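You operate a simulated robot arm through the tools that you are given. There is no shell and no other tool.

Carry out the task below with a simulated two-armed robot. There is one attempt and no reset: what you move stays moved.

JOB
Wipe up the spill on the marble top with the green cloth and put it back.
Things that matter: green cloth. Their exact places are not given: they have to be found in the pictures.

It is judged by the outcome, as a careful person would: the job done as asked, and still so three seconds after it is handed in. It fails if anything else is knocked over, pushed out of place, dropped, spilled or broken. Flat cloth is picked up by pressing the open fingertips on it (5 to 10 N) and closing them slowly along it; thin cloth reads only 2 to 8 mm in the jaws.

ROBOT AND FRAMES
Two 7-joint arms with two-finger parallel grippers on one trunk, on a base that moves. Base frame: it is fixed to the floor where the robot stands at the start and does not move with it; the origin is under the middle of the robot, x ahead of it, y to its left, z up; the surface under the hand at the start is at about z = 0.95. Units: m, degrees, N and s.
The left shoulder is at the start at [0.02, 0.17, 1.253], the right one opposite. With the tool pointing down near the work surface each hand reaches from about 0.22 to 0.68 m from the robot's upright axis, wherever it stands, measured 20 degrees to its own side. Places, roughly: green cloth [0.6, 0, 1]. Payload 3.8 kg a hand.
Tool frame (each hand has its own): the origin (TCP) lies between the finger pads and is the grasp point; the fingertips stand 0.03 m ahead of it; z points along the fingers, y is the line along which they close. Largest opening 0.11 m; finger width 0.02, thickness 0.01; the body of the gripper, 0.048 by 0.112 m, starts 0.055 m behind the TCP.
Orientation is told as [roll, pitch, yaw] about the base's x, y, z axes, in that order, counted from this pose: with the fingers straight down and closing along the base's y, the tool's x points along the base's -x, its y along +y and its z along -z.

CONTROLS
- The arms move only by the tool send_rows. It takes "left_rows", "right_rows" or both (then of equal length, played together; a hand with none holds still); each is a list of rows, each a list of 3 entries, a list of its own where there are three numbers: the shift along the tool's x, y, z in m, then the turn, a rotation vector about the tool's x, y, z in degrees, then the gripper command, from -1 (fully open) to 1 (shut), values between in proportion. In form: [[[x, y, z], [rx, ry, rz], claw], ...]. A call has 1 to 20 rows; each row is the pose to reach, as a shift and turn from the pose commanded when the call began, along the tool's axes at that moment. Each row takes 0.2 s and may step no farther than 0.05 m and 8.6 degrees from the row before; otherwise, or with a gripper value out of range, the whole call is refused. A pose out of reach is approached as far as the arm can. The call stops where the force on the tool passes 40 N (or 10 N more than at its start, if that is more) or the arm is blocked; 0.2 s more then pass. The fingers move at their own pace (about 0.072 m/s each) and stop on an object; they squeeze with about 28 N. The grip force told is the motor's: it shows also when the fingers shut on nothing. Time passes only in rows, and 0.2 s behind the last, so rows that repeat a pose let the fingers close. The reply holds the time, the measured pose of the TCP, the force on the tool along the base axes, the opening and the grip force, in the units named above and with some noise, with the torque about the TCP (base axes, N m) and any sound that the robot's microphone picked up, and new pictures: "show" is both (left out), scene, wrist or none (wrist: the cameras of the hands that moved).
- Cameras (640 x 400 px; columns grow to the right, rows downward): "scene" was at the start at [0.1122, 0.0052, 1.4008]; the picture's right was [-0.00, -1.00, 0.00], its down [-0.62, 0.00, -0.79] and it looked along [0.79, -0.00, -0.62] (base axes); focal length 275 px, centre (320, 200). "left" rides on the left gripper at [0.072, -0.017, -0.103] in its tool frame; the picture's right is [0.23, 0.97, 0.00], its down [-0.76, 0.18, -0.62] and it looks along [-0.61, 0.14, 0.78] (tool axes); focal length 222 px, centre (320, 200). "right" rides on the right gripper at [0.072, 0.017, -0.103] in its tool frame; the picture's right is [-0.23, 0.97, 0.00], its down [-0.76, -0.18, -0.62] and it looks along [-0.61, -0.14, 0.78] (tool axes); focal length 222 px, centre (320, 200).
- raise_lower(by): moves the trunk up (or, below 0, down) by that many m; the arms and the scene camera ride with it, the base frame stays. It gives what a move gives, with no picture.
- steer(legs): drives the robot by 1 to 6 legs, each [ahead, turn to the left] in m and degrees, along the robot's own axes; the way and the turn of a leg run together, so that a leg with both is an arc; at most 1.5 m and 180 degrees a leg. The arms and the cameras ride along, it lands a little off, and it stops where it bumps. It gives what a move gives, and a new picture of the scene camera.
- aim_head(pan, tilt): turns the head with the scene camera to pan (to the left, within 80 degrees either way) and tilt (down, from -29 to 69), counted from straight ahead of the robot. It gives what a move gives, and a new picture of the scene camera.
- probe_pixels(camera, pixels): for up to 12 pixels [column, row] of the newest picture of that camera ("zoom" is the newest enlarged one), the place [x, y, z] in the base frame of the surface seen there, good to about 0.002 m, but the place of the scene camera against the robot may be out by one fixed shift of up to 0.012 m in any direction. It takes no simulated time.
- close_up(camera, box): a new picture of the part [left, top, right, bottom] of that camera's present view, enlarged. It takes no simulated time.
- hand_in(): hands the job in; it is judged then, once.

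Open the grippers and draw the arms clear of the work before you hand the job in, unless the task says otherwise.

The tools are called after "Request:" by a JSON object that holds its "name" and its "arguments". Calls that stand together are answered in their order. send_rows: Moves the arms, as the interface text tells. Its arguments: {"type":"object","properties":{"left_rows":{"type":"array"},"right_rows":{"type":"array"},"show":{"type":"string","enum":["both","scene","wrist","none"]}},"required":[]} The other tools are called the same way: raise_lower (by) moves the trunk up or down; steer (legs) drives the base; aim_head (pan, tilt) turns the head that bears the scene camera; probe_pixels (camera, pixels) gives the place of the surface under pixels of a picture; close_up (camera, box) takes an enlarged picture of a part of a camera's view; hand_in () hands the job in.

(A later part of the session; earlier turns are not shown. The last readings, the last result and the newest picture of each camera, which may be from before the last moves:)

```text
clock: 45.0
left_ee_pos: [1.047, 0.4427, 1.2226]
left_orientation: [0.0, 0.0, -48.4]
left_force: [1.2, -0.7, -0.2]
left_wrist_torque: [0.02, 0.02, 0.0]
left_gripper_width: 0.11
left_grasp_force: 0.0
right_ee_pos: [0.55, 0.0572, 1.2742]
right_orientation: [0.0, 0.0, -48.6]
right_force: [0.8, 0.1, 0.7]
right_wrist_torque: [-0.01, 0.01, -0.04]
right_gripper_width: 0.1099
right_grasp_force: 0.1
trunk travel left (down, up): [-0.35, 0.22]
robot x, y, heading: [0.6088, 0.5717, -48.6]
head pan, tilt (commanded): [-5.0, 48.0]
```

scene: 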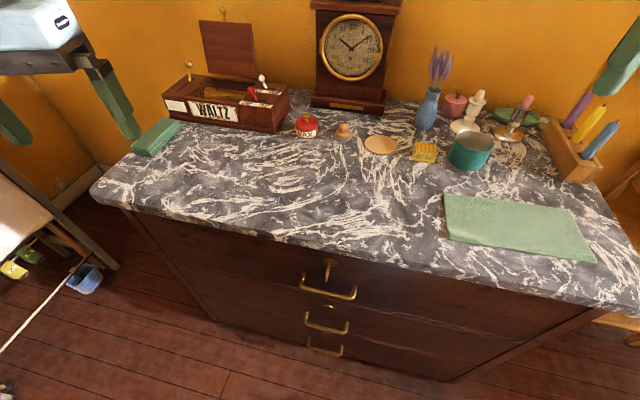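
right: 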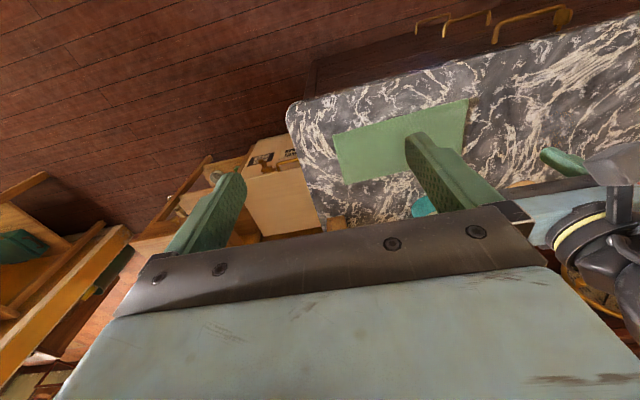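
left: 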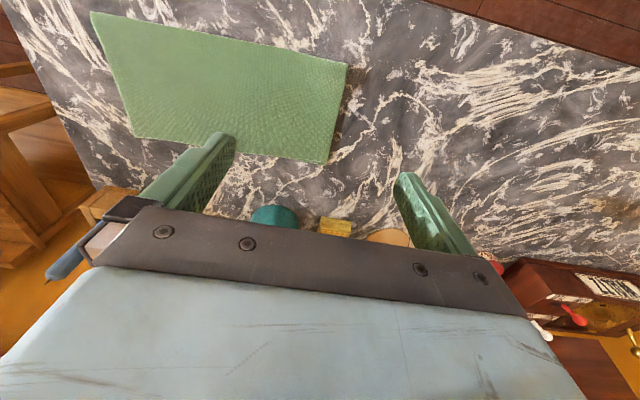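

The right hand is at (0.55, 0.057, 1.274), yaw -48.6°. I bring it above the grip point (0.634, 0.042) near the cloth's left end at z≈1.08, turned so the fingers close along the cloth's long axis, opening set to 5 cm; then aim the head at the cloth.

Request:
{"name": "send_rows", "arguments": {"right_rows": [[[-0.011, 0.009, 0.032], [0, 0, 2.6], 0.09], [[-0.022, 0.018, 0.064], [0, 0, 5.2], 0.09], [[-0.034, 0.026, 0.096], [0, 0, 7.8], 0.09], [[-0.045, 0.035, 0.128], [0, 0, 10.4], 0.09], [[-0.056, 0.044, 0.16], [0, 0, 13], 0.09], [[-0.0673, 0.0526, 0.194], [0, 0, 15.4], 0.09]], "show": "wrist"}}

Request:
{"name": "aim_head", "arguments": {"pan": -35, "tilt": 52}}

```text
clock: 46.4
left_ee_pos: [1.0477, 0.4433, 1.2236]
left_orientation: [0.0, -0.1, -48.4]
left_force: [0.9, -0.8, 0.4]
left_wrist_torque: [-0.03, 0.01, 0.01]
left_gripper_width: 0.1098
left_grasp_force: 0.1
right_ee_pos: [0.6339, 0.0434, 1.0794]
right_orientation: [0.0, 0.0, -63.9]
right_force: [0.9, 0.1, 0.4]
right_wrist_torque: [-0.01, 0.03, 0.05]
right_gripper_width: 0.05
right_grasp_force: 0.0
trunk travel left (down, up): [-0.35, 0.22]
robot x, y, heading: [0.6052, 0.567, -48.4]
head pan, tilt (commanded): [-5.0, 48.0]
```

right: 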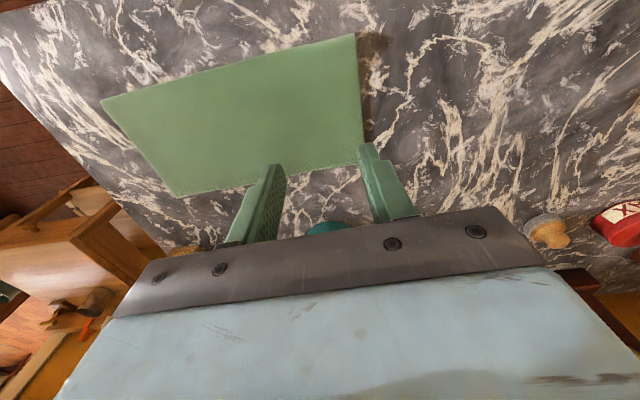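

```text
clock: 47.4
left_ee_pos: [1.0485, 0.4436, 1.2223]
left_orientation: [-0.1, 0.0, -48.4]
left_force: [0.1, -0.1, 0.6]
left_wrist_torque: [-0.01, 0.0, -0.02]
left_gripper_width: 0.1099
left_grasp_force: 0.0
right_ee_pos: [0.6325, 0.0436, 1.0802]
right_orientation: [0.0, 0.1, -63.7]
right_force: [-0.1, 0.1, 0.6]
right_wrist_torque: [-0.02, -0.04, 0.01]
right_gripper_width: 0.0501
right_grasp_force: 0.1
trunk travel left (down, up): [-0.35, 0.22]
robot x, y, heading: [0.606, 0.5703, -48.7]
head pan, tilt (commanded): [-35.0, 52.0]
```

scene: 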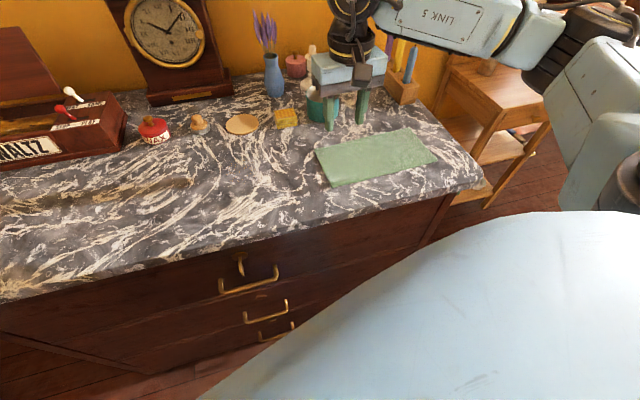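

The hand is centred over the cloth's left end (scene (345,105)). I descend to just above the cloth (fingertips ≈ 0.960) and read the force.

Request:
{"name": "send_rows", "arguments": {"right_rows": [[[0, 0, 0.035], [0, 0, 0], 0.09], [[0, 0, 0.065], [0, 0, 0], 0.09], [[0, 0, 0.082], [0, 0, 0], 0.09], [[0, 0, 0.09], [0, 0, 0], 0.09]], "show": "both"}}

```text
clock: 48.4
left_ee_pos: [1.0487, 0.4446, 1.2235]
left_orientation: [0.0, 0.0, -48.3]
left_force: [-0.4, -0.3, 0.8]
left_wrist_torque: [0.01, 0.0, -0.02]
left_gripper_width: 0.1099
left_grasp_force: 0.1
right_ee_pos: [0.6336, 0.043, 0.9916]
right_orientation: [0.0, 0.0, -63.9]
right_force: [-0.7, 1.1, 0.2]
right_wrist_torque: [0.03, 0.02, -0.01]
right_gripper_width: 0.0502
right_grasp_force: 0.0
trunk travel left (down, up): [-0.35, 0.22]
robot x, y, heading: [0.6064, 0.5713, -48.5]
head pan, tilt (commanded): [-35.0, 52.0]
```

scene: 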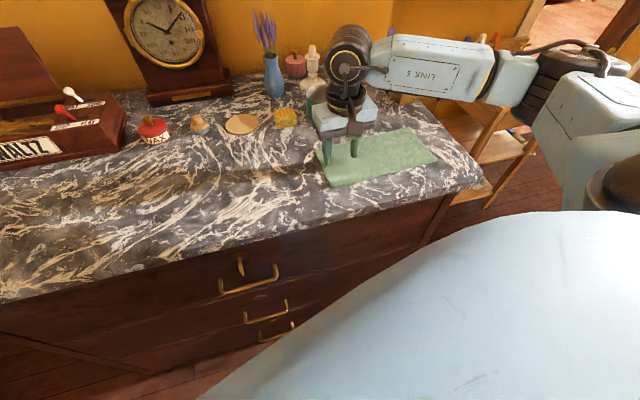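
right: 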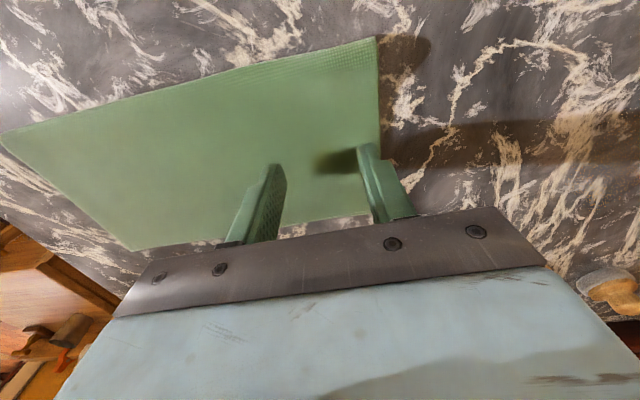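

I look closely at the fingertips relative to the cloth end before pressing.

Request:
{"name": "close_up", "arguments": {"camera": "scene", "box": [300, 110, 400, 195]}}

Request:
{"name": "close_up", "arguments": {"camera": "right", "box": [220, 20, 440, 220]}}

```text
4.71 times, centred on (350, 152) of scene
```

zoom: 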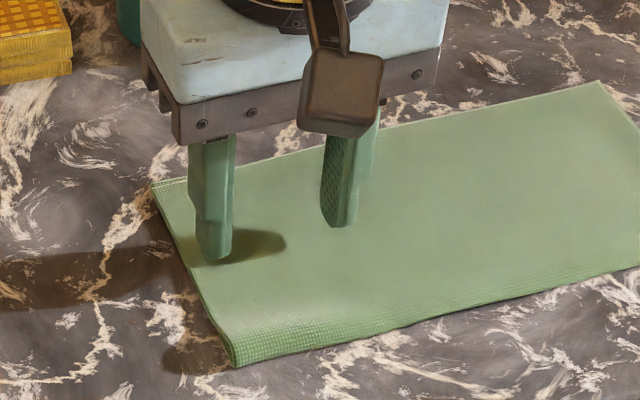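

```text
2.00 times, centred on (330, 120) of right
```

zoom: 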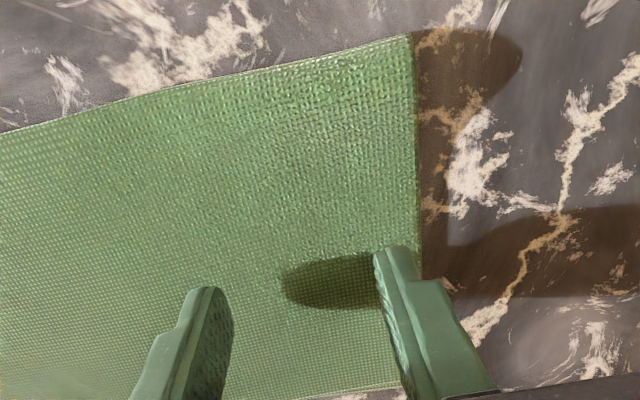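

Fingertips are well placed, the outer one about 1 cm inside the end. I press down in small steps and watch the force.

Request:
{"name": "send_rows", "arguments": {"right_rows": [[[0, 0, 0.004], [0, 0, 0], 0.09], [[0, 0, 0.007], [0, 0, 0], 0.09], [[0, 0, 0.009], [0, 0, 0], 0.09]], "show": "none"}}

```text
clock: 49.2
left_ee_pos: [1.0481, 0.4428, 1.2223]
left_orientation: [0.0, -0.1, -48.4]
left_force: [0.1, 0.0, 0.1]
left_wrist_torque: [0.01, -0.02, -0.01]
left_gripper_width: 0.1099
left_grasp_force: 0.1
right_ee_pos: [0.6346, 0.0422, 0.9831]
right_orientation: [0.0, -0.1, -63.9]
right_force: [-0.5, -0.4, 1.3]
right_wrist_torque: [0.03, -0.01, -0.01]
right_gripper_width: 0.05
right_grasp_force: 0.2
trunk travel left (down, up): [-0.35, 0.22]
robot x, y, heading: [0.604, 0.5726, -48.9]
head pan, tilt (commanded): [-35.0, 52.0]
```

Tip is at 0.953 with only about 1 N; contact is just starting. I press 1–3 mm further.

Request:
{"name": "send_rows", "arguments": {"right_rows": [[[0, 0, 0.001], [0, 0, 0], 0.09], [[0, 0, 0.002], [0, 0, 0], 0.09]], "show": "none"}}

```text
clock: 49.8
left_ee_pos: [1.0467, 0.4446, 1.223]
left_orientation: [-0.1, -0.1, -48.4]
left_force: [0.3, 0.4, -0.3]
left_wrist_torque: [-0.01, -0.01, -0.04]
left_gripper_width: 0.11
left_grasp_force: 0.0
right_ee_pos: [0.634, 0.0422, 0.9817]
right_orientation: [0.1, -0.1, -63.9]
right_force: [-1.9, 0.2, 13.0]
right_wrist_torque: [0.16, -0.24, 0.05]
right_gripper_width: 0.0494
right_grasp_force: 0.1
trunk travel left (down, up): [-0.35, 0.22]
robot x, y, heading: [0.6072, 0.5718, -48.1]
head pan, tilt (commanded): [-35.0, 52.0]
```

Force is 13 N, a bit above the 5–10 N wanted, so I ease up 0.5 mm and then close the fingers slowly along the cloth.

Request:
{"name": "send_rows", "arguments": {"right_rows": [[[0, 0, -0.0005], [0, 0, 0], 0.09], [[0, 0, -0.0005], [0, 0, 0], 0.15], [[0, 0, -0.0005], [0, 0, 0], 0.21], [[0, 0, -0.0005], [0, 0, 0], 0.27], [[0, 0, -0.0005], [0, 0, 0], 0.33]], "show": "both"}}

Request:
{"name": "close_up", "arguments": {"camera": "scene", "box": [300, 110, 400, 195]}}

```text
clock: 51.0
left_ee_pos: [1.0479, 0.4449, 1.2248]
left_orientation: [0.0, -0.1, -48.4]
left_force: [-0.2, -0.3, 0.4]
left_wrist_torque: [0.01, -0.02, 0.01]
left_gripper_width: 0.1098
left_grasp_force: 0.1
right_ee_pos: [0.6337, 0.0417, 0.9817]
right_orientation: [0.1, -0.2, -63.9]
right_force: [-0.4, -1.3, 17.6]
right_wrist_torque: [0.13, -0.36, -0.02]
right_gripper_width: 0.0363
right_grasp_force: 0.1
trunk travel left (down, up): [-0.35, 0.22]
robot x, y, heading: [0.6051, 0.5729, -48.7]
head pan, tilt (commanded): [-35.0, 52.0]
```

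scene: 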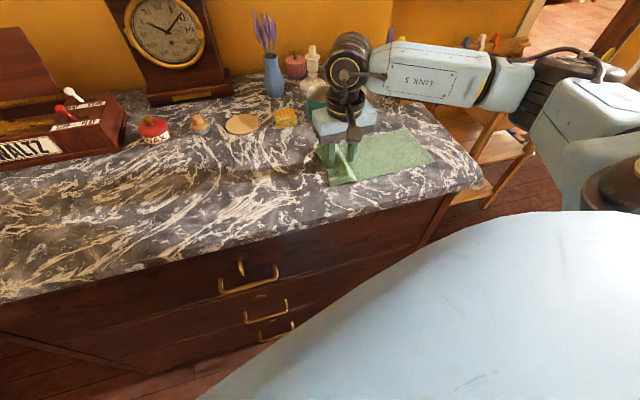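
right: 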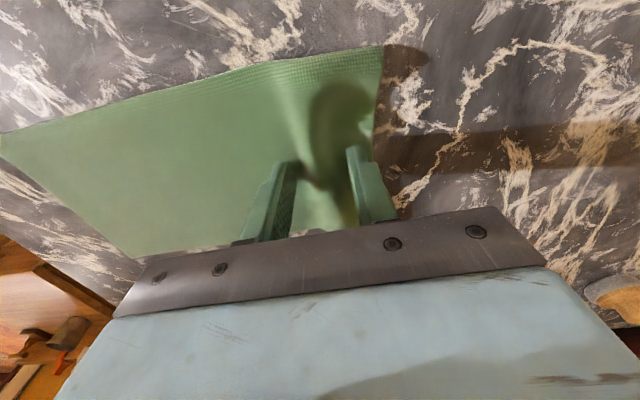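

```text
4.71 times, centred on (350, 152) of scene
```

zoom: 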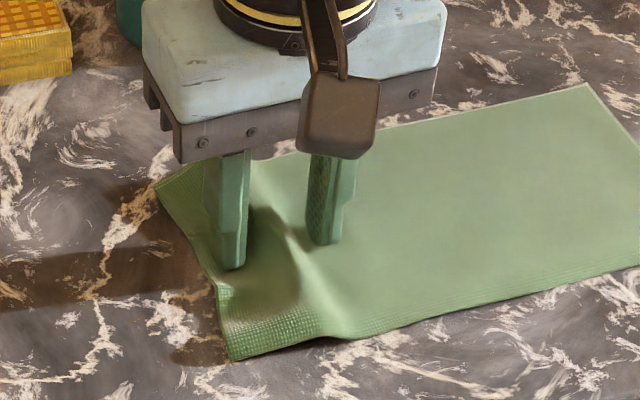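

The cloth is buckling up into a ridge between the fingers, as wanted. The force has risen to 17.6 N, so I ease up another 0.7 mm while closing fully.

Request:
{"name": "send_rows", "arguments": {"right_rows": [[[0, 0, -0.0007], [0, 0, 0], 0.38], [[0, 0, -0.0007], [0, 0, 0], 0.44], [[0, 0, -0.0007], [0, 0, 0], 0.5], [[0, 0, -0.0007], [0, 0, 0], 0.56], [[0, 0, -0.0007], [0, 0, 0], 0.62], [[0, 0, -0.0007], [0, 0, 0], 0.68], [[0, 0, -0.0007], [0, 0, 0], 0.74], [[0, 0, -0.0007], [0, 0, 0], 0.8], [[0, 0, -0.0007], [0, 0, 0], 0.86], [[0, 0, -0.0007], [0, 0, 0], 0.92], [[0, 0, -0.0007], [0, 0, 0], 1], [[0, 0, -0.0007], [0, 0, 0], 1], [[0, 0, -0.0007], [0, 0, 0], 1]], "show": "both"}}

Request:
{"name": "close_up", "arguments": {"camera": "scene", "box": [300, 110, 450, 205]}}

```text
clock: 53.8
left_ee_pos: [1.0483, 0.4445, 1.2227]
left_orientation: [0.0, -0.1, -48.4]
left_force: [0.1, -0.4, 0.6]
left_wrist_torque: [0.02, -0.02, -0.02]
left_gripper_width: 0.1098
left_grasp_force: 0.1
right_ee_pos: [0.634, 0.042, 0.9823]
right_orientation: [0.0, -0.1, -63.9]
right_force: [2.5, 2.2, 13.9]
right_wrist_torque: [0.12, -0.16, 0.0]
right_gripper_width: 0.0032
right_grasp_force: 28.0
trunk travel left (down, up): [-0.35, 0.22]
robot x, y, heading: [0.6071, 0.5689, -48.6]
head pan, tilt (commanded): [-35.0, 52.0]
```

scene: 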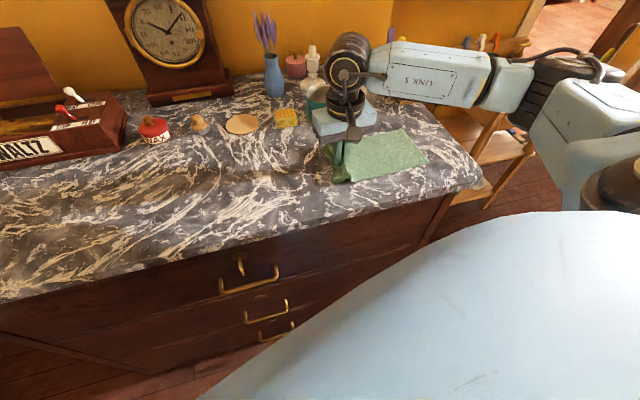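
right: 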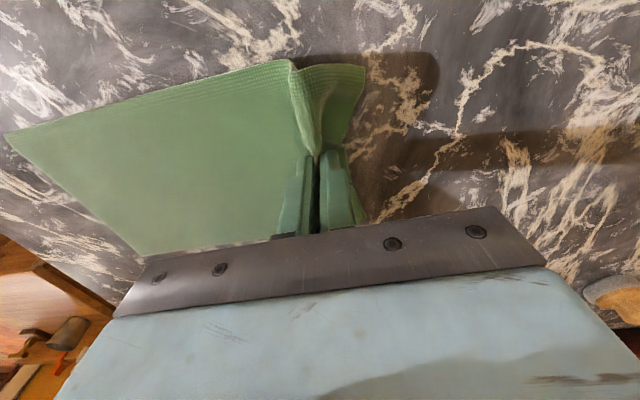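

```text
4.21 times, centred on (375, 158) of scene
```

zoom: 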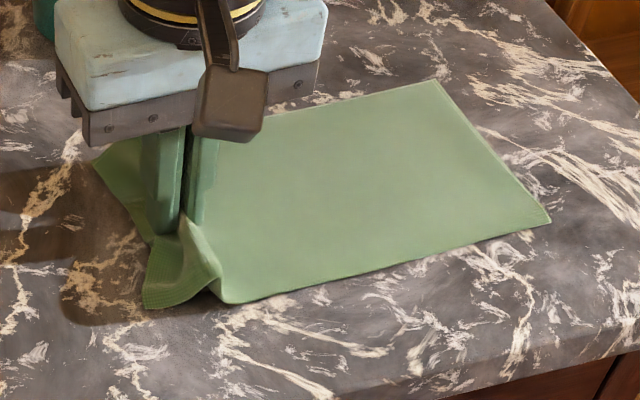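

The cloth is gripped (3.2 mm, 28 N), with the ridge across its end. I ease the downward force and drag it flat along the marble toward the near edge of the puddle.

Request:
{"name": "send_rows", "arguments": {"right_rows": [[[0, 0, -0.001], [0, 0, 0], 1], [[-0.003, 0.012, -0.001], [0, 0, 0], 1], [[-0.007, 0.026, -0.001], [0, 0, 0], 1], [[-0.012, 0.042, -0.001], [0, 0, 0], 1], [[-0.018, 0.058, -0.001], [0, 0, 0], 1], [[-0.024, 0.074, -0.001], [0, 0, 0], 1], [[-0.03, 0.09, -0.001], [0, 0, 0], 1], [[-0.036, 0.106, -0.001], [0, 0, 0], 1]], "show": "both"}}

Request:
{"name": "close_up", "arguments": {"camera": "scene", "box": [250, 100, 450, 225]}}

```text
clock: 55.6
left_ee_pos: [1.0473, 0.4455, 1.2246]
left_orientation: [-0.1, -0.1, -48.4]
left_force: [-0.1, 0.0, -0.5]
left_wrist_torque: [-0.03, 0.02, -0.02]
left_gripper_width: 0.1099
left_grasp_force: 0.1
right_ee_pos: [0.7444, 0.0566, 0.9825]
right_orientation: [0.0, -0.1, -63.9]
right_force: [-2.8, 0.2, 19.0]
right_wrist_torque: [0.07, 0.05, 0.01]
right_gripper_width: 0.0032
right_grasp_force: 28.3
trunk travel left (down, up): [-0.35, 0.22]
robot x, y, heading: [0.6058, 0.5731, -48.7]
head pan, tilt (commanded): [-35.0, 52.0]
```

scene: 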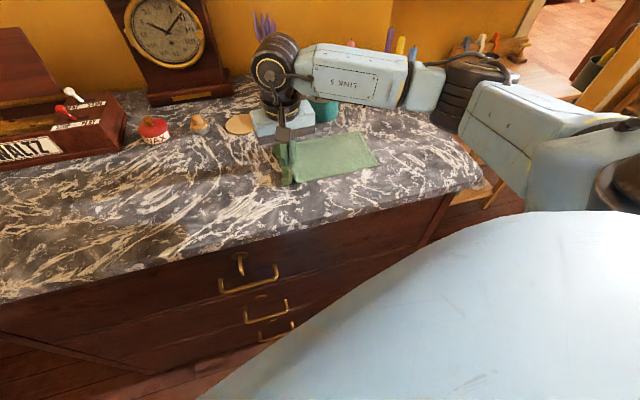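
right: 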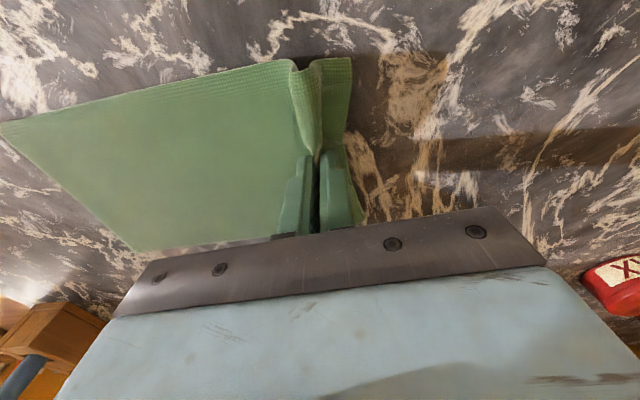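

```text
3.20 times, centred on (350, 162) of scene
```

zoom: 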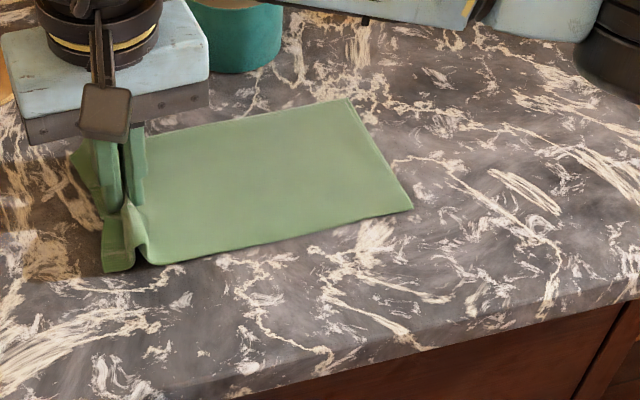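

The cloth slides flat behind the hand. I now zigzag across the puddle (its centre is 0.024 m further out and 0.117 m along) with light pressure while advancing, staying clear of the tan disc and the waffle-patterned block.

Request:
{"name": "send_rows", "arguments": {"right_rows": [[[-0.006, 0.03, -0.0008], [0, 0, 0], 1], [[-0.014, 0.055, -0.0008], [0, 0, 0], 1], [[-0.024, 0.075, -0.0008], [0, 0, 0], 1], [[-0.048, 0.085, -0.0008], [0, 0, 0], 1], [[-0.03, 0.09, -0.0008], [0, 0, 0], 1], [[-0.002, 0.095, -0.0008], [0, 0, 0], 1], [[0.012, 0.1, -0.0008], [0, 0, 0], 1], [[-0.012, 0.105, -0.0008], [0, 0, 0], 1], [[-0.036, 0.11, -0.0008], [0, 0, 0], 1], [[-0.05, 0.115, -0.0008], [0, 0, 0], 1], [[-0.03, 0.12, -0.0008], [0, 0, 0], 1], [[-0.002, 0.125, -0.0008], [0, 0, 0], 1], [[0.012, 0.13, -0.0008], [0, 0, 0], 1], [[-0.012, 0.135, -0.0008], [0, 0, 0], 1], [[-0.036, 0.14, -0.0008], [0, 0, 0], 1], [[-0.05, 0.148, -0.0008], [0, 0, 0], 1], [[-0.028, 0.155, -0.0008], [0, 0, 0], 1], [[0.0, 0.162, -0.0008], [0, 0, 0], 1], [[-0.024, 0.172, -0.0008], [0, 0, 0], 1]], "show": "both"}}

Request:
{"name": "close_up", "arguments": {"camera": "scene", "box": [180, 90, 400, 225]}}

```text
clock: 59.6
left_ee_pos: [1.0477, 0.4447, 1.2235]
left_orientation: [-0.1, 0.0, -48.4]
left_force: [-0.5, 1.2, -0.2]
left_wrist_torque: [0.03, 0.04, 0.01]
left_gripper_width: 0.1097
left_grasp_force: 0.0
right_ee_pos: [0.9087, 0.1088, 0.9833]
right_orientation: [0.0, 0.0, -63.7]
right_force: [-0.6, 0.7, 4.0]
right_wrist_torque: [0.07, -0.02, -0.01]
right_gripper_width: 0.003
right_grasp_force: 28.0
trunk travel left (down, up): [-0.35, 0.22]
robot x, y, heading: [0.6087, 0.5737, -48.4]
head pan, tilt (commanded): [-35.0, 52.0]
```

scene: 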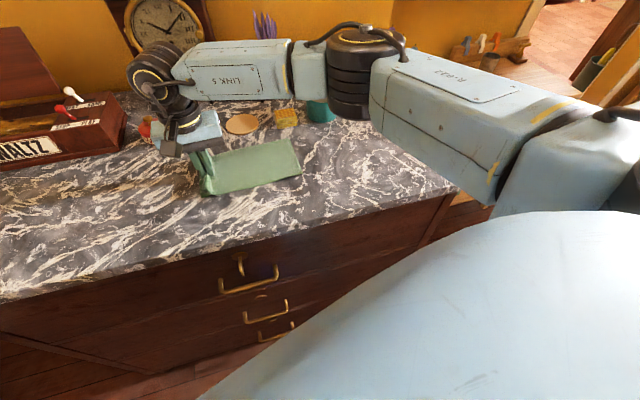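
right: 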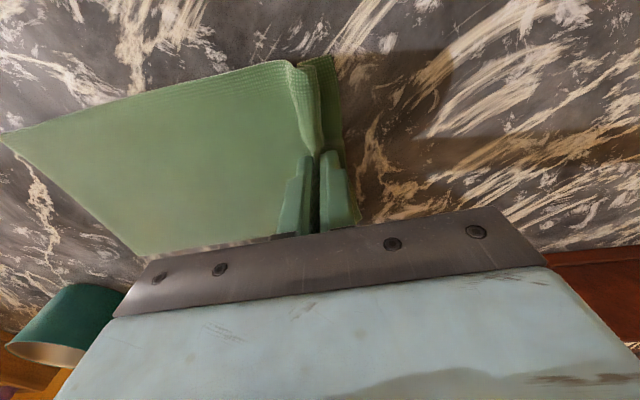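

```text
2.91 times, centred on (290, 158) of scene
```

zoom: 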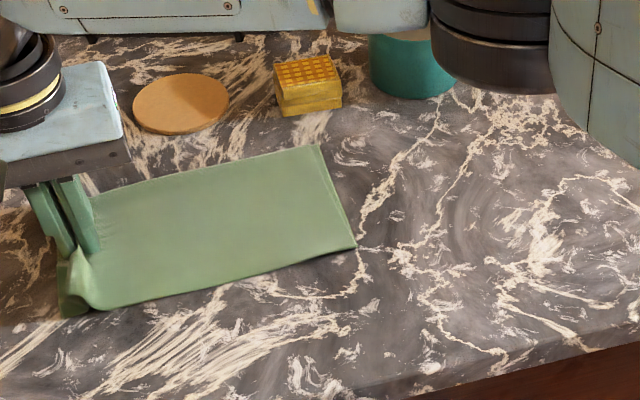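

Pass went well: the hand is at (0.909, 0.109), cloth lying flat over the puddle area behind it. Before sweeping further I check the arm's clearance over the vase/cup by probing elbow, forearm and flowers.

Request:
{"name": "probe_pixels", "arguments": {"camera": "scene", "pixels": [[350, 110], [350, 60], [290, 95], [240, 92], [263, 20], [272, 32], [320, 108], [285, 118], [148, 122], [100, 120], [66, 92], [200, 60]]}}

Request:
{"name": "aim_head", "arguments": {"pan": -15, "tilt": 45}}

```text
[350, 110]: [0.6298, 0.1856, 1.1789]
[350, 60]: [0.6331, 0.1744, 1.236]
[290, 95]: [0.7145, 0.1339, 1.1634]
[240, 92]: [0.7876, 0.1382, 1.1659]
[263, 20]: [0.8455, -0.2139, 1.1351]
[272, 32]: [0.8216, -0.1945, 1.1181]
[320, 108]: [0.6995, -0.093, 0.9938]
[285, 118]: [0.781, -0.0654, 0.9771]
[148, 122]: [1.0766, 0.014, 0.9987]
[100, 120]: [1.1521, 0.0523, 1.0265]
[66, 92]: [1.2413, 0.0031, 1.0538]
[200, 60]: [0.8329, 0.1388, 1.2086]
```

```text
clock: 60.4
left_ee_pos: [1.0477, 0.4447, 1.2232]
left_orientation: [0.0, 0.0, -48.4]
left_force: [-0.8, -0.4, -0.4]
left_wrist_torque: [0.0, 0.04, 0.0]
left_gripper_width: 0.1096
left_grasp_force: 0.1
right_ee_pos: [0.9095, 0.1093, 0.9816]
right_orientation: [0.1, 0.0, -63.8]
right_force: [1.3, 1.7, 5.6]
right_wrist_torque: [0.04, -0.06, 0.0]
right_gripper_width: 0.0031
right_grasp_force: 28.6
trunk travel left (down, up): [-0.35, 0.22]
robot x, y, heading: [0.6071, 0.5689, -48.6]
head pan, tilt (commanded): [-15.0, 45.0]
```

scene: 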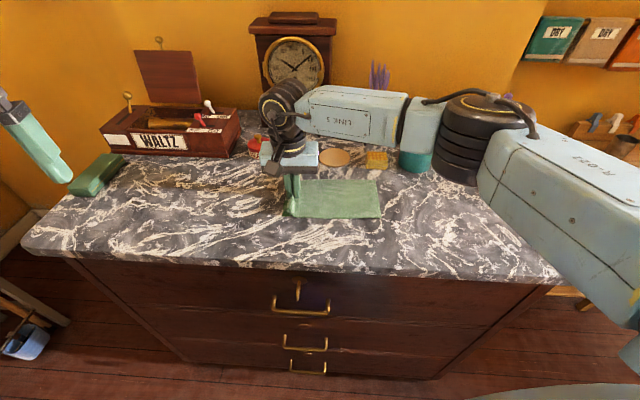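

The arm clears everything (elbow/forearm ≥1.16 m, far from the vase). I ease the hand up 2 mm and turn the base 20° left, which sweeps the hand about 0.19 m along the table front and draws the cloth onward over the puddle.

Request:
{"name": "send_rows", "arguments": {"right_rows": [[[0, 0.01, -0.002], [0, 0, 0], 1]], "show": "none"}}

Request:
{"name": "steer", "arguments": {"legs": [[0, 20]]}}

```text
clock: 60.8
left_ee_pos: [1.0486, 0.444, 1.2223]
left_orientation: [0.0, 0.1, -48.4]
left_force: [0.3, -0.5, 0.0]
left_wrist_torque: [0.01, 0.01, 0.02]
left_gripper_width: 0.11
left_grasp_force: 0.1
right_ee_pos: [0.9177, 0.1126, 0.9833]
right_orientation: [-0.1, 0.2, -64.0]
right_force: [-1.1, -0.7, 0.8]
right_wrist_torque: [0.04, -0.01, 0.0]
right_gripper_width: 0.0029
right_grasp_force: 28.0
trunk travel left (down, up): [-0.35, 0.22]
robot x, y, heading: [0.6043, 0.5672, -48.3]
head pan, tilt (commanded): [-15.0, 45.0]
```

```text
clock: 62.3
left_ee_pos: [1.0652, 0.6046, 1.2225]
left_orientation: [0.0, 0.0, -28.3]
left_force: [0.3, -0.5, 0.0]
left_wrist_torque: [0.02, -0.01, -0.03]
left_gripper_width: 0.1099
left_grasp_force: 0.0
right_ee_pos: [1.0559, 0.2489, 0.9841]
right_orientation: [0.0, 0.1, -43.6]
right_force: [-0.1, 0.1, 0.4]
right_wrist_torque: [-0.07, 0.03, -0.07]
right_gripper_width: 0.0032
right_grasp_force: 28.0
trunk travel left (down, up): [-0.35, 0.22]
robot x, y, heading: [0.6022, 0.5728, -28.3]
head pan, tilt (commanded): [-15.0, 45.0]
```

scene: 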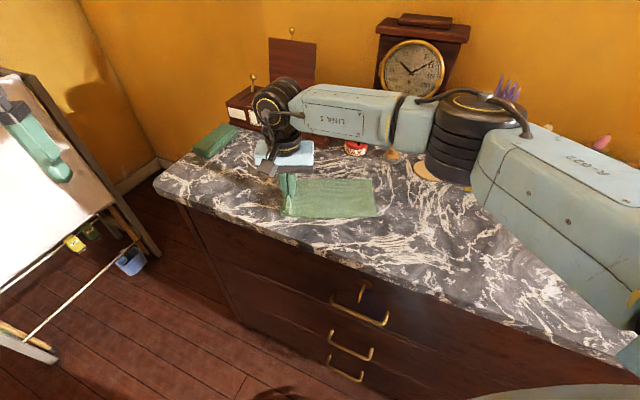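

The cloth followed and lies at (330,197) now. I locate its right end and zoom at the uncovered marble where the puddle was.

Request:
{"name": "probe_pixels", "arguments": {"camera": "scene", "pixels": [[371, 180], [376, 216], [390, 200], [400, 190], [410, 195], [420, 200], [400, 210], [410, 180], [395, 180], [430, 210], [440, 200], [385, 190]]}}

Request:
{"name": "close_up", "arguments": {"camera": "scene", "box": [360, 160, 460, 225]}}

```text
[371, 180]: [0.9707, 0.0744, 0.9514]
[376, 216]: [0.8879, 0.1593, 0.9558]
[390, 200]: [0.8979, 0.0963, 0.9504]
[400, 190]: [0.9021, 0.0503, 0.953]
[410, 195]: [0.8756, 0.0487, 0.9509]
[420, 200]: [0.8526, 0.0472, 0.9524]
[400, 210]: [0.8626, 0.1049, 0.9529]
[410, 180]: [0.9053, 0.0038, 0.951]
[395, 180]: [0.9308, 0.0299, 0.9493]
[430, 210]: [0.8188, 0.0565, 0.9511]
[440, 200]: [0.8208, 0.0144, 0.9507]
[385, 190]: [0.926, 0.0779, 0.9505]
```

```text
6.15 times, centred on (410, 192) of scene
```

zoom: 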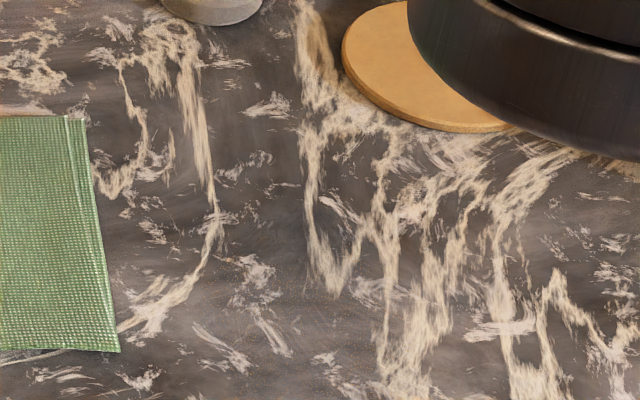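

The puddle location (≈ pixel (402,205)) is uncovered now. I enlarge it strongly to see whether the speckle/film is gone.

Request:
{"name": "close_up", "arguments": {"camera": "scene", "box": [382, 190, 426, 217]}}

Request:
{"name": "probe_pixels", "arguments": {"camera": "zoom", "pixels": [[100, 200], [160, 200], [220, 200], [280, 200], [340, 200], [400, 200], [460, 200], [280, 60], [280, 120], [280, 280], [280, 340], [380, 120]]}}

Request:
{"name": "probe_pixels", "arguments": {"camera": "zoom", "pixels": [[200, 150], [240, 160], [300, 160], [340, 150], [200, 240], [240, 240], [300, 240], [340, 250], [400, 260], [260, 180], [320, 220], [420, 150]]}}

```text
14.55 times, centred on (404, 204) of scene
```

zoom: 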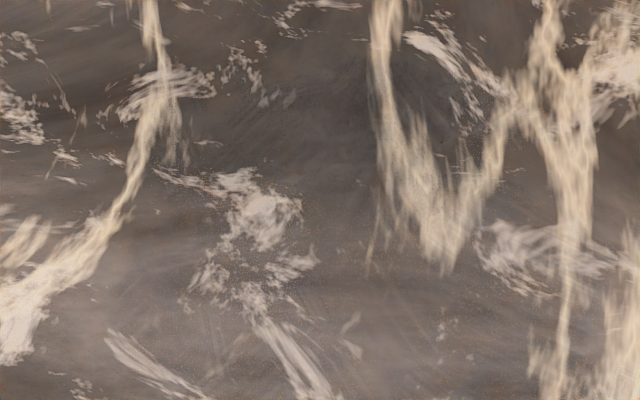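

```text
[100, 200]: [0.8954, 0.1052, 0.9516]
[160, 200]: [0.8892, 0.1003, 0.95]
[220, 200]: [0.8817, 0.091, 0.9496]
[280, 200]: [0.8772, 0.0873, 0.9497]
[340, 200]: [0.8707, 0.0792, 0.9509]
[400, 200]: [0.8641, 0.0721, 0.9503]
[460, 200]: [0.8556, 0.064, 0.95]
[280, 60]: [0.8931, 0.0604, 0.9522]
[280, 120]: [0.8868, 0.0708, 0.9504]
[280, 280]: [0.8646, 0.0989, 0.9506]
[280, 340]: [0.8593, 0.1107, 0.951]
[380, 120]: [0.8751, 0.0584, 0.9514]
```

```text
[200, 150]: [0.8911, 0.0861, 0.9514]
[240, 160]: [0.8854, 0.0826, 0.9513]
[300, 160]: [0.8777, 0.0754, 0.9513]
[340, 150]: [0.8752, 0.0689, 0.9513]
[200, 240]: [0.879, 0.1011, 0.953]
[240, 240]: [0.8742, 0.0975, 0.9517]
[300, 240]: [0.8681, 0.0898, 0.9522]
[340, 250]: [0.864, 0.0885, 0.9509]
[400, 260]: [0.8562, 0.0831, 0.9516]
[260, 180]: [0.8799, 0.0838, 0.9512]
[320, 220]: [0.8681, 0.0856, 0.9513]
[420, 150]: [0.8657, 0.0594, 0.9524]
```

The readings over the puddle dropped to ≈0.951 like the dry marble. I look at adjacent parts for any remaining speckle or film.

Request:
{"name": "close_up", "arguments": {"camera": "scene", "box": [388, 202, 428, 227]}}

Request:
{"name": "probe_pixels", "arguments": {"camera": "zoom", "pixels": [[80, 40], [140, 40], [200, 40], [260, 40], [320, 40], [380, 40], [140, 100], [200, 100], [260, 100], [320, 100], [380, 100], [440, 100]]}}

Request:
{"name": "probe_pixels", "arguments": {"camera": "zoom", "pixels": [[80, 160], [140, 160], [200, 160], [260, 160], [320, 160], [380, 160], [140, 220], [200, 220], [260, 220], [320, 220], [200, 280], [260, 280]]}}

Request:
{"name": "close_up", "arguments": {"camera": "right", "box": [0, 0, 320, 200]}}

```text
16.00 times, centred on (408, 214) of scene
```

zoom: 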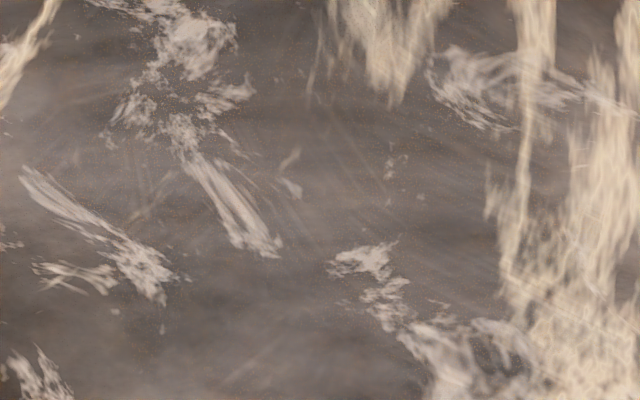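

```text
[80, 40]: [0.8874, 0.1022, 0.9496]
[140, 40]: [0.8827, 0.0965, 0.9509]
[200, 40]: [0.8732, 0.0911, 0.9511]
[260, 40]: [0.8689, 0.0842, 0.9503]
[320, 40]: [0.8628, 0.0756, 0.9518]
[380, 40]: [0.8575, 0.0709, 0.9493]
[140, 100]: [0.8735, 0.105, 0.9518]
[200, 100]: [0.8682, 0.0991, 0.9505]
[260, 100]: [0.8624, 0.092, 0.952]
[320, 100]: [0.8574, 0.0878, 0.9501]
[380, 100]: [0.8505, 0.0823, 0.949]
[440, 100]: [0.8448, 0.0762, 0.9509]
```

```text
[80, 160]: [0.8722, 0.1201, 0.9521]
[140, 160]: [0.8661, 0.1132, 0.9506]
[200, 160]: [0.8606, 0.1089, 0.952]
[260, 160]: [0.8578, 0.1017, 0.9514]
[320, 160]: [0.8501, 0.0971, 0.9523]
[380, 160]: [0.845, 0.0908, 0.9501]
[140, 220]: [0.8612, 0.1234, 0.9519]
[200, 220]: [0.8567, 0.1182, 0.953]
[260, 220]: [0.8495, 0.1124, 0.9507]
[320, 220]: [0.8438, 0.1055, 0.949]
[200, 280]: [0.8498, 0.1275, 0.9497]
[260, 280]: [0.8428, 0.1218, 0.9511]
```

```text
2.00 times, centred on (160, 100) of right
```

zoom: 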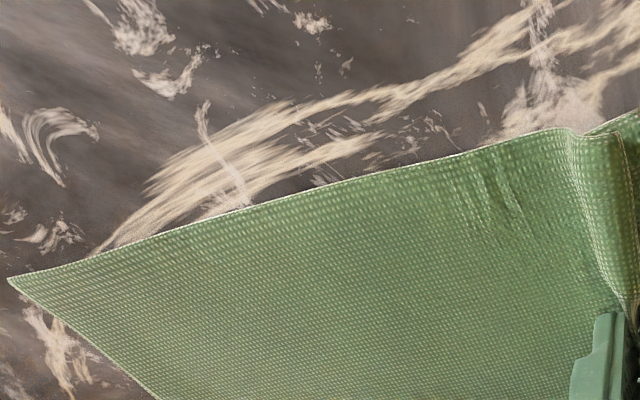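

Depth readings now match dry marble (mean ≈0.951). I compare with a control patch elsewhere on the marble to see whether the fine speckle here is just the stone's texture.

Request:
{"name": "close_up", "arguments": {"camera": "scene", "box": [440, 215, 480, 240]}}

Request:
{"name": "close_up", "arguments": {"camera": "scene", "box": [380, 225, 420, 250]}}

Request:
{"name": "close_up", "arguments": {"camera": "scene", "box": [380, 165, 420, 190]}}

Request:
{"name": "close_up", "arguments": {"camera": "scene", "box": [410, 195, 450, 220]}}

```text
16.00 times, centred on (460, 228) of scene
```

zoom: 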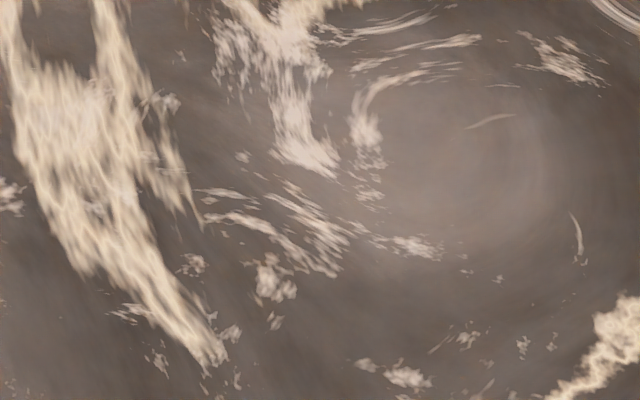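

```text
16.00 times, centred on (400, 238) of scene
```

zoom: 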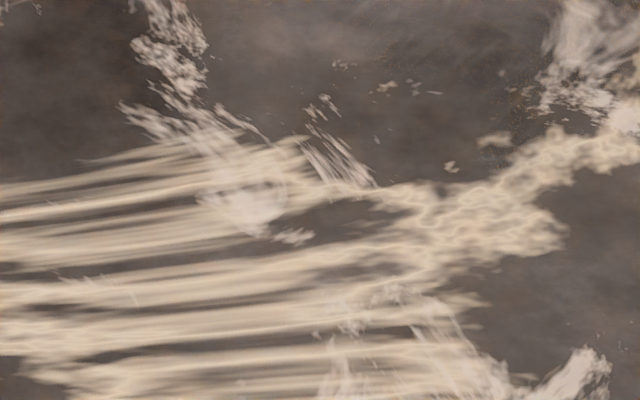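

```text
16.00 times, centred on (400, 178) of scene
```

zoom: 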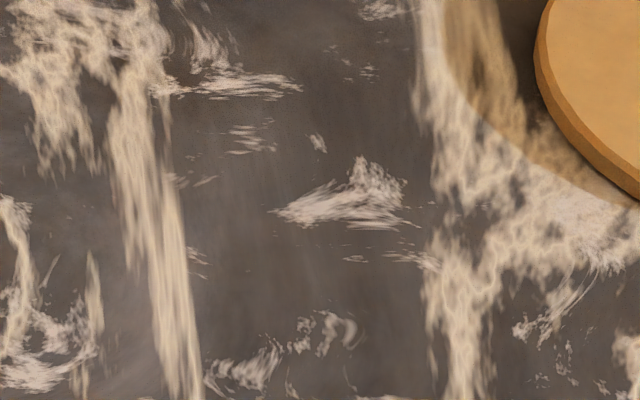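

```text
16.00 times, centred on (430, 208) of scene
```

zoom: 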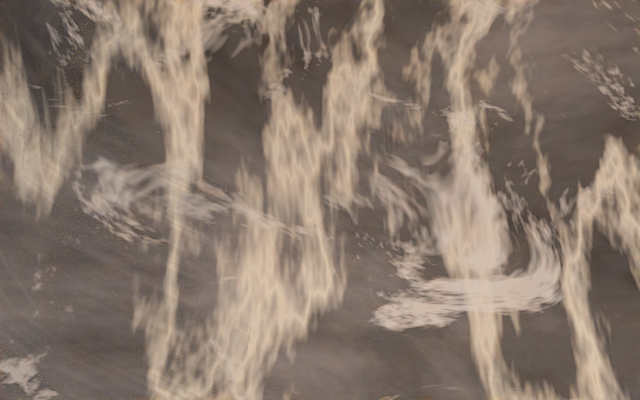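

Control patches are smooth, while faint light specks remain where the puddle was, so I will wipe it again on the way back. First I release the left end: press lightly and open the fingers slowly so the ridge is spread flat again.

Request:
{"name": "send_rows", "arguments": {"right_rows": [[[0, 0, 0.001], [0, 0, 0], 1], [[0, 0, 0.002], [0, 0, 0], 1], [[0, 0, 0.0025], [0, 0, 0], 1]], "show": "none"}}

```text
clock: 63.1
left_ee_pos: [1.0646, 0.603, 1.2239]
left_orientation: [0.0, 0.1, -28.3]
left_force: [0.0, 1.0, 1.4]
left_wrist_torque: [-0.01, -0.01, 0.0]
left_gripper_width: 0.1104
left_grasp_force: 0.1
right_ee_pos: [1.0558, 0.2484, 0.9845]
right_orientation: [0.1, 0.0, -43.6]
right_force: [1.9, -0.2, 3.3]
right_wrist_torque: [0.05, -0.09, -0.03]
right_gripper_width: 0.0031
right_grasp_force: 27.5
trunk travel left (down, up): [-0.35, 0.22]
robot x, y, heading: [0.6061, 0.5698, -28.3]
head pan, tilt (commanded): [-15.0, 45.0]
```

About 3 N of pressure; I press slightly more and open the fingers slowly to 5 cm to spread the ridge.

Request:
{"name": "send_rows", "arguments": {"right_rows": [[[0, 0, 0.0005], [0, 0, 0], 0.94], [[0, 0, 0.0005], [0, 0, 0], 0.86], [[0, 0, 0.0005], [0, 0, 0], 0.78], [[0, 0, 0.0005], [0, 0, 0], 0.7], [[0, 0, 0.0005], [0, 0, 0], 0.62], [[0, 0, 0.0005], [0, 0, 0], 0.54], [[0, 0, 0.0005], [0, 0, 0], 0.46], [[0, 0, 0.0005], [0, 0, 0], 0.38], [[0, 0, 0.0005], [0, 0, 0], 0.3], [[0, 0, 0.0005], [0, 0, 0], 0.22], [[0, 0, 0.0005], [0, 0, 0], 0.14], [[0, 0, 0.0005], [0, 0, 0], 0.09]], "show": "both"}}

Request:
{"name": "close_up", "arguments": {"camera": "scene", "box": [250, 130, 400, 225]}}

```text
clock: 65.7
left_ee_pos: [1.0641, 0.6039, 1.2236]
left_orientation: [0.0, 0.0, -28.3]
left_force: [0.6, -0.3, 0.0]
left_wrist_torque: [-0.01, 0.0, -0.02]
left_gripper_width: 0.11
left_grasp_force: 0.1
right_ee_pos: [1.0535, 0.2478, 0.9816]
right_orientation: [0.1, -0.1, -43.7]
right_force: [-3.8, -3.3, 15.9]
right_wrist_torque: [0.16, -0.21, 0.02]
right_gripper_width: 0.0472
right_grasp_force: 0.0
trunk travel left (down, up): [-0.35, 0.22]
robot x, y, heading: [0.6056, 0.571, -28.2]
head pan, tilt (commanded): [-15.0, 45.0]
```

scene: 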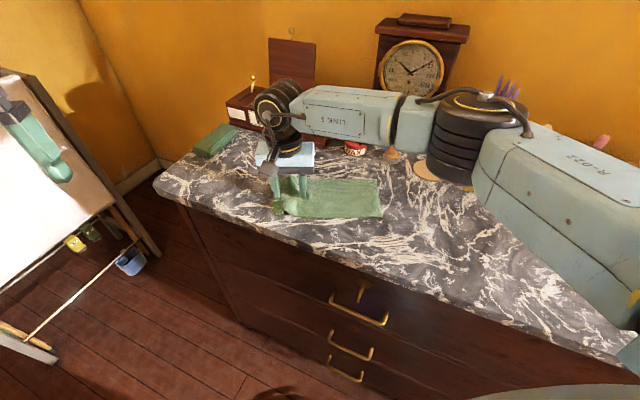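
right: 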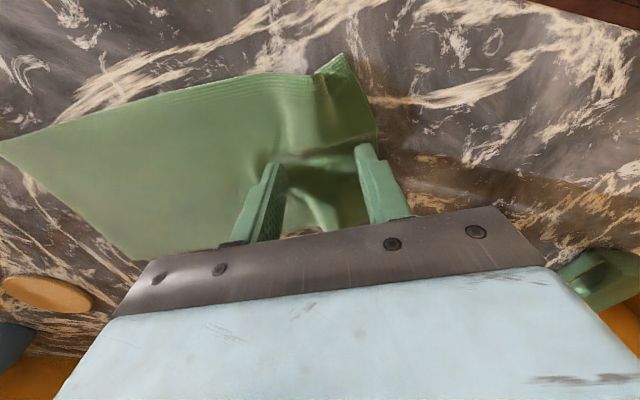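

```text
4.21 times, centred on (325, 178) of scene
```

zoom: 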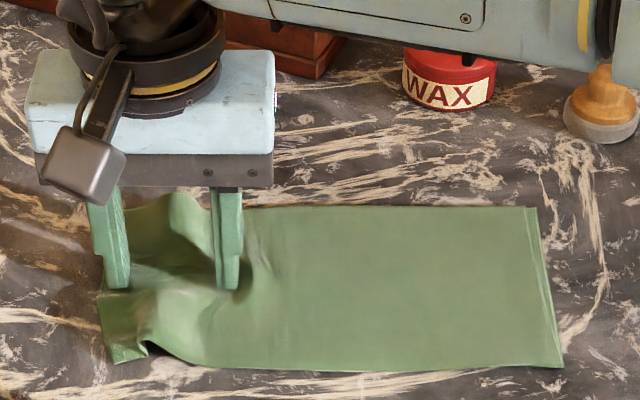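

The ridge is spread out with some wrinkles left. I lift the hand off the cloth to z≈1.10 and look.

Request:
{"name": "send_rows", "arguments": {"right_rows": [[[0, 0, -0.01], [0, 0, 0], 0.09], [[0, 0, -0.03], [0, 0, 0], 0.09], [[0, 0, -0.07], [0, 0, 0], 0.09], [[0, 0, -0.12], [0, 0, 0], 0.09]], "show": "both"}}

Request:
{"name": "close_up", "arguments": {"camera": "scene", "box": [250, 130, 400, 225]}}

```text
clock: 66.7
left_ee_pos: [1.0648, 0.6041, 1.2219]
left_orientation: [-0.1, -0.1, -28.3]
left_force: [-0.2, 0.7, -0.3]
left_wrist_torque: [-0.02, 0.03, -0.01]
left_gripper_width: 0.11
left_grasp_force: 0.1
right_ee_pos: [1.0552, 0.2482, 1.1019]
right_orientation: [0.0, 0.0, -43.7]
right_force: [-0.5, 0.5, -0.7]
right_wrist_torque: [0.02, -0.02, -0.02]
right_gripper_width: 0.0504
right_grasp_force: 0.1
trunk travel left (down, up): [-0.35, 0.22]
robot x, y, heading: [0.6013, 0.5656, -28.2]
head pan, tilt (commanded): [-15.0, 45.0]
```

scene: 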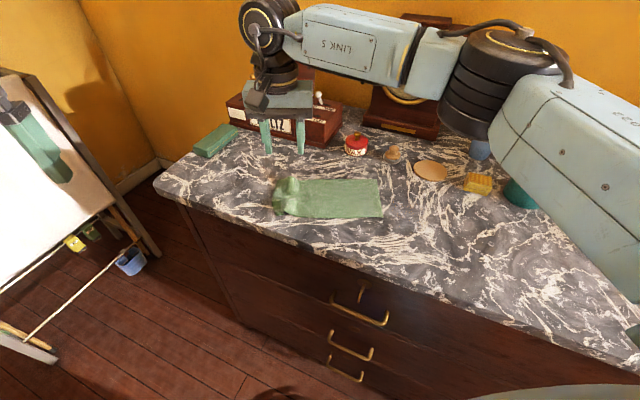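
right: 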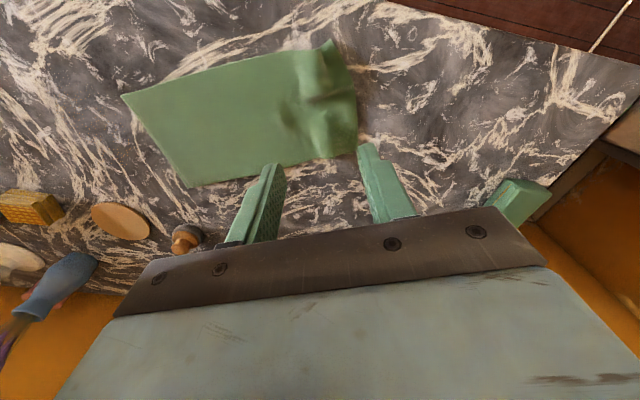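

```text
4.21 times, centred on (325, 178) of scene
```

zoom: 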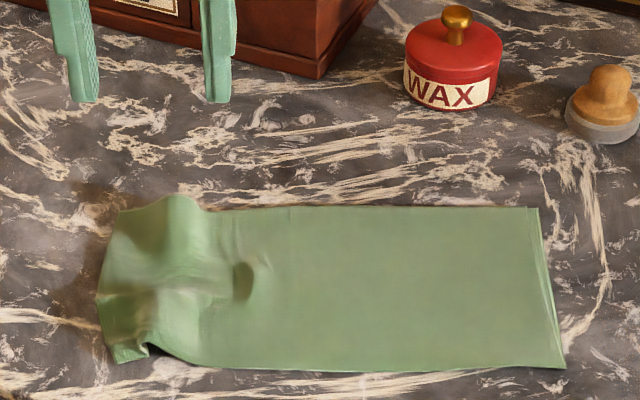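

The cloth lies mostly flat with a bump at its left end. With the arm lifted I get a clear look at the wiped area, around pixel (402,205).

Request:
{"name": "close_up", "arguments": {"camera": "scene", "box": [382, 190, 426, 217]}}

Request:
{"name": "close_up", "arguments": {"camera": "scene", "box": [360, 175, 480, 250]}}

Request:
{"name": "close_up", "arguments": {"camera": "left", "box": [0, 0, 640, 400]}}

```text
14.55 times, centred on (404, 204) of scene
```

zoom: 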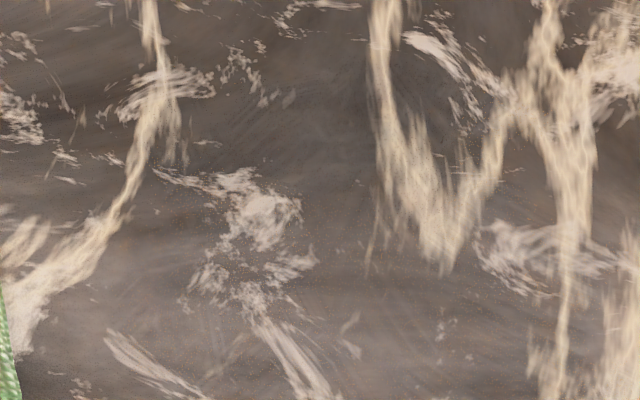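

```text
5.33 times, centred on (420, 212) of scene
```

zoom: 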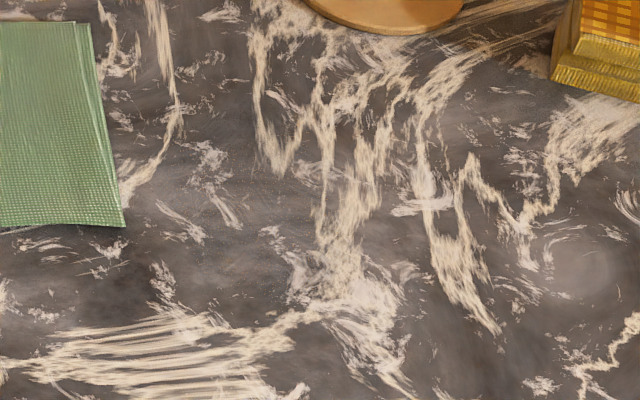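

```text
1.00 times, centred on (320, 200) of left (not enlarged: the box is as wide or as high as the picture)
```

zoom: 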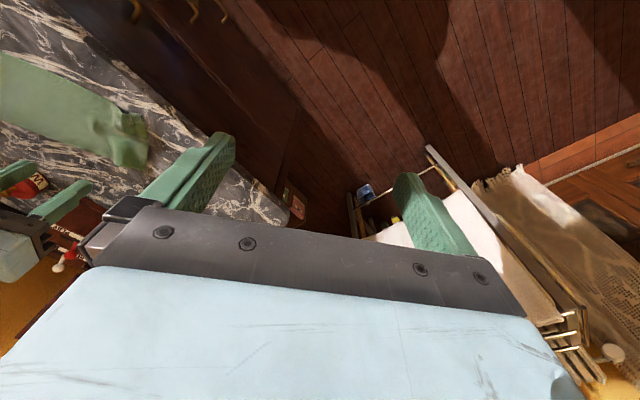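

Faint light specks seem to remain around the wiped spot. I turn the base back 20° right; that brings the raised right hand over the cloth's right end, with its camera close to the wiped area.

Request:
{"name": "steer", "arguments": {"legs": [[0, -20]]}}

Request:
{"name": "close_up", "arguments": {"camera": "right", "box": [0, 0, 640, 400]}}

```text
clock: 68.2
left_ee_pos: [1.0487, 0.4469, 1.2228]
left_orientation: [0.0, 0.0, -47.8]
left_force: [0.1, -1.1, 0.0]
left_wrist_torque: [-0.02, 0.0, 0.01]
left_gripper_width: 0.1101
left_grasp_force: 0.0
right_ee_pos: [0.9204, 0.1146, 1.1017]
right_orientation: [0.0, 0.0, -63.4]
right_force: [-0.7, 0.2, -0.2]
right_wrist_torque: [0.04, -0.01, -0.02]
right_gripper_width: 0.0498
right_grasp_force: 0.0
trunk travel left (down, up): [-0.35, 0.22]
robot x, y, heading: [0.6051, 0.5716, -47.6]
head pan, tilt (commanded): [-15.0, 45.0]
```

scene: 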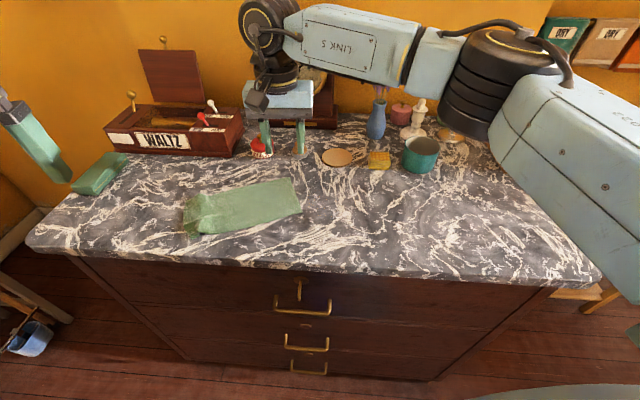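

```text
1.00 times, centred on (320, 200) of right (not enlarged: the box is as wide or as high as the picture)
```

zoom: 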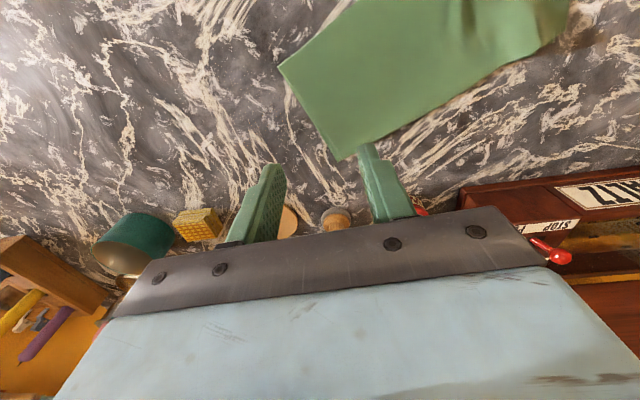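

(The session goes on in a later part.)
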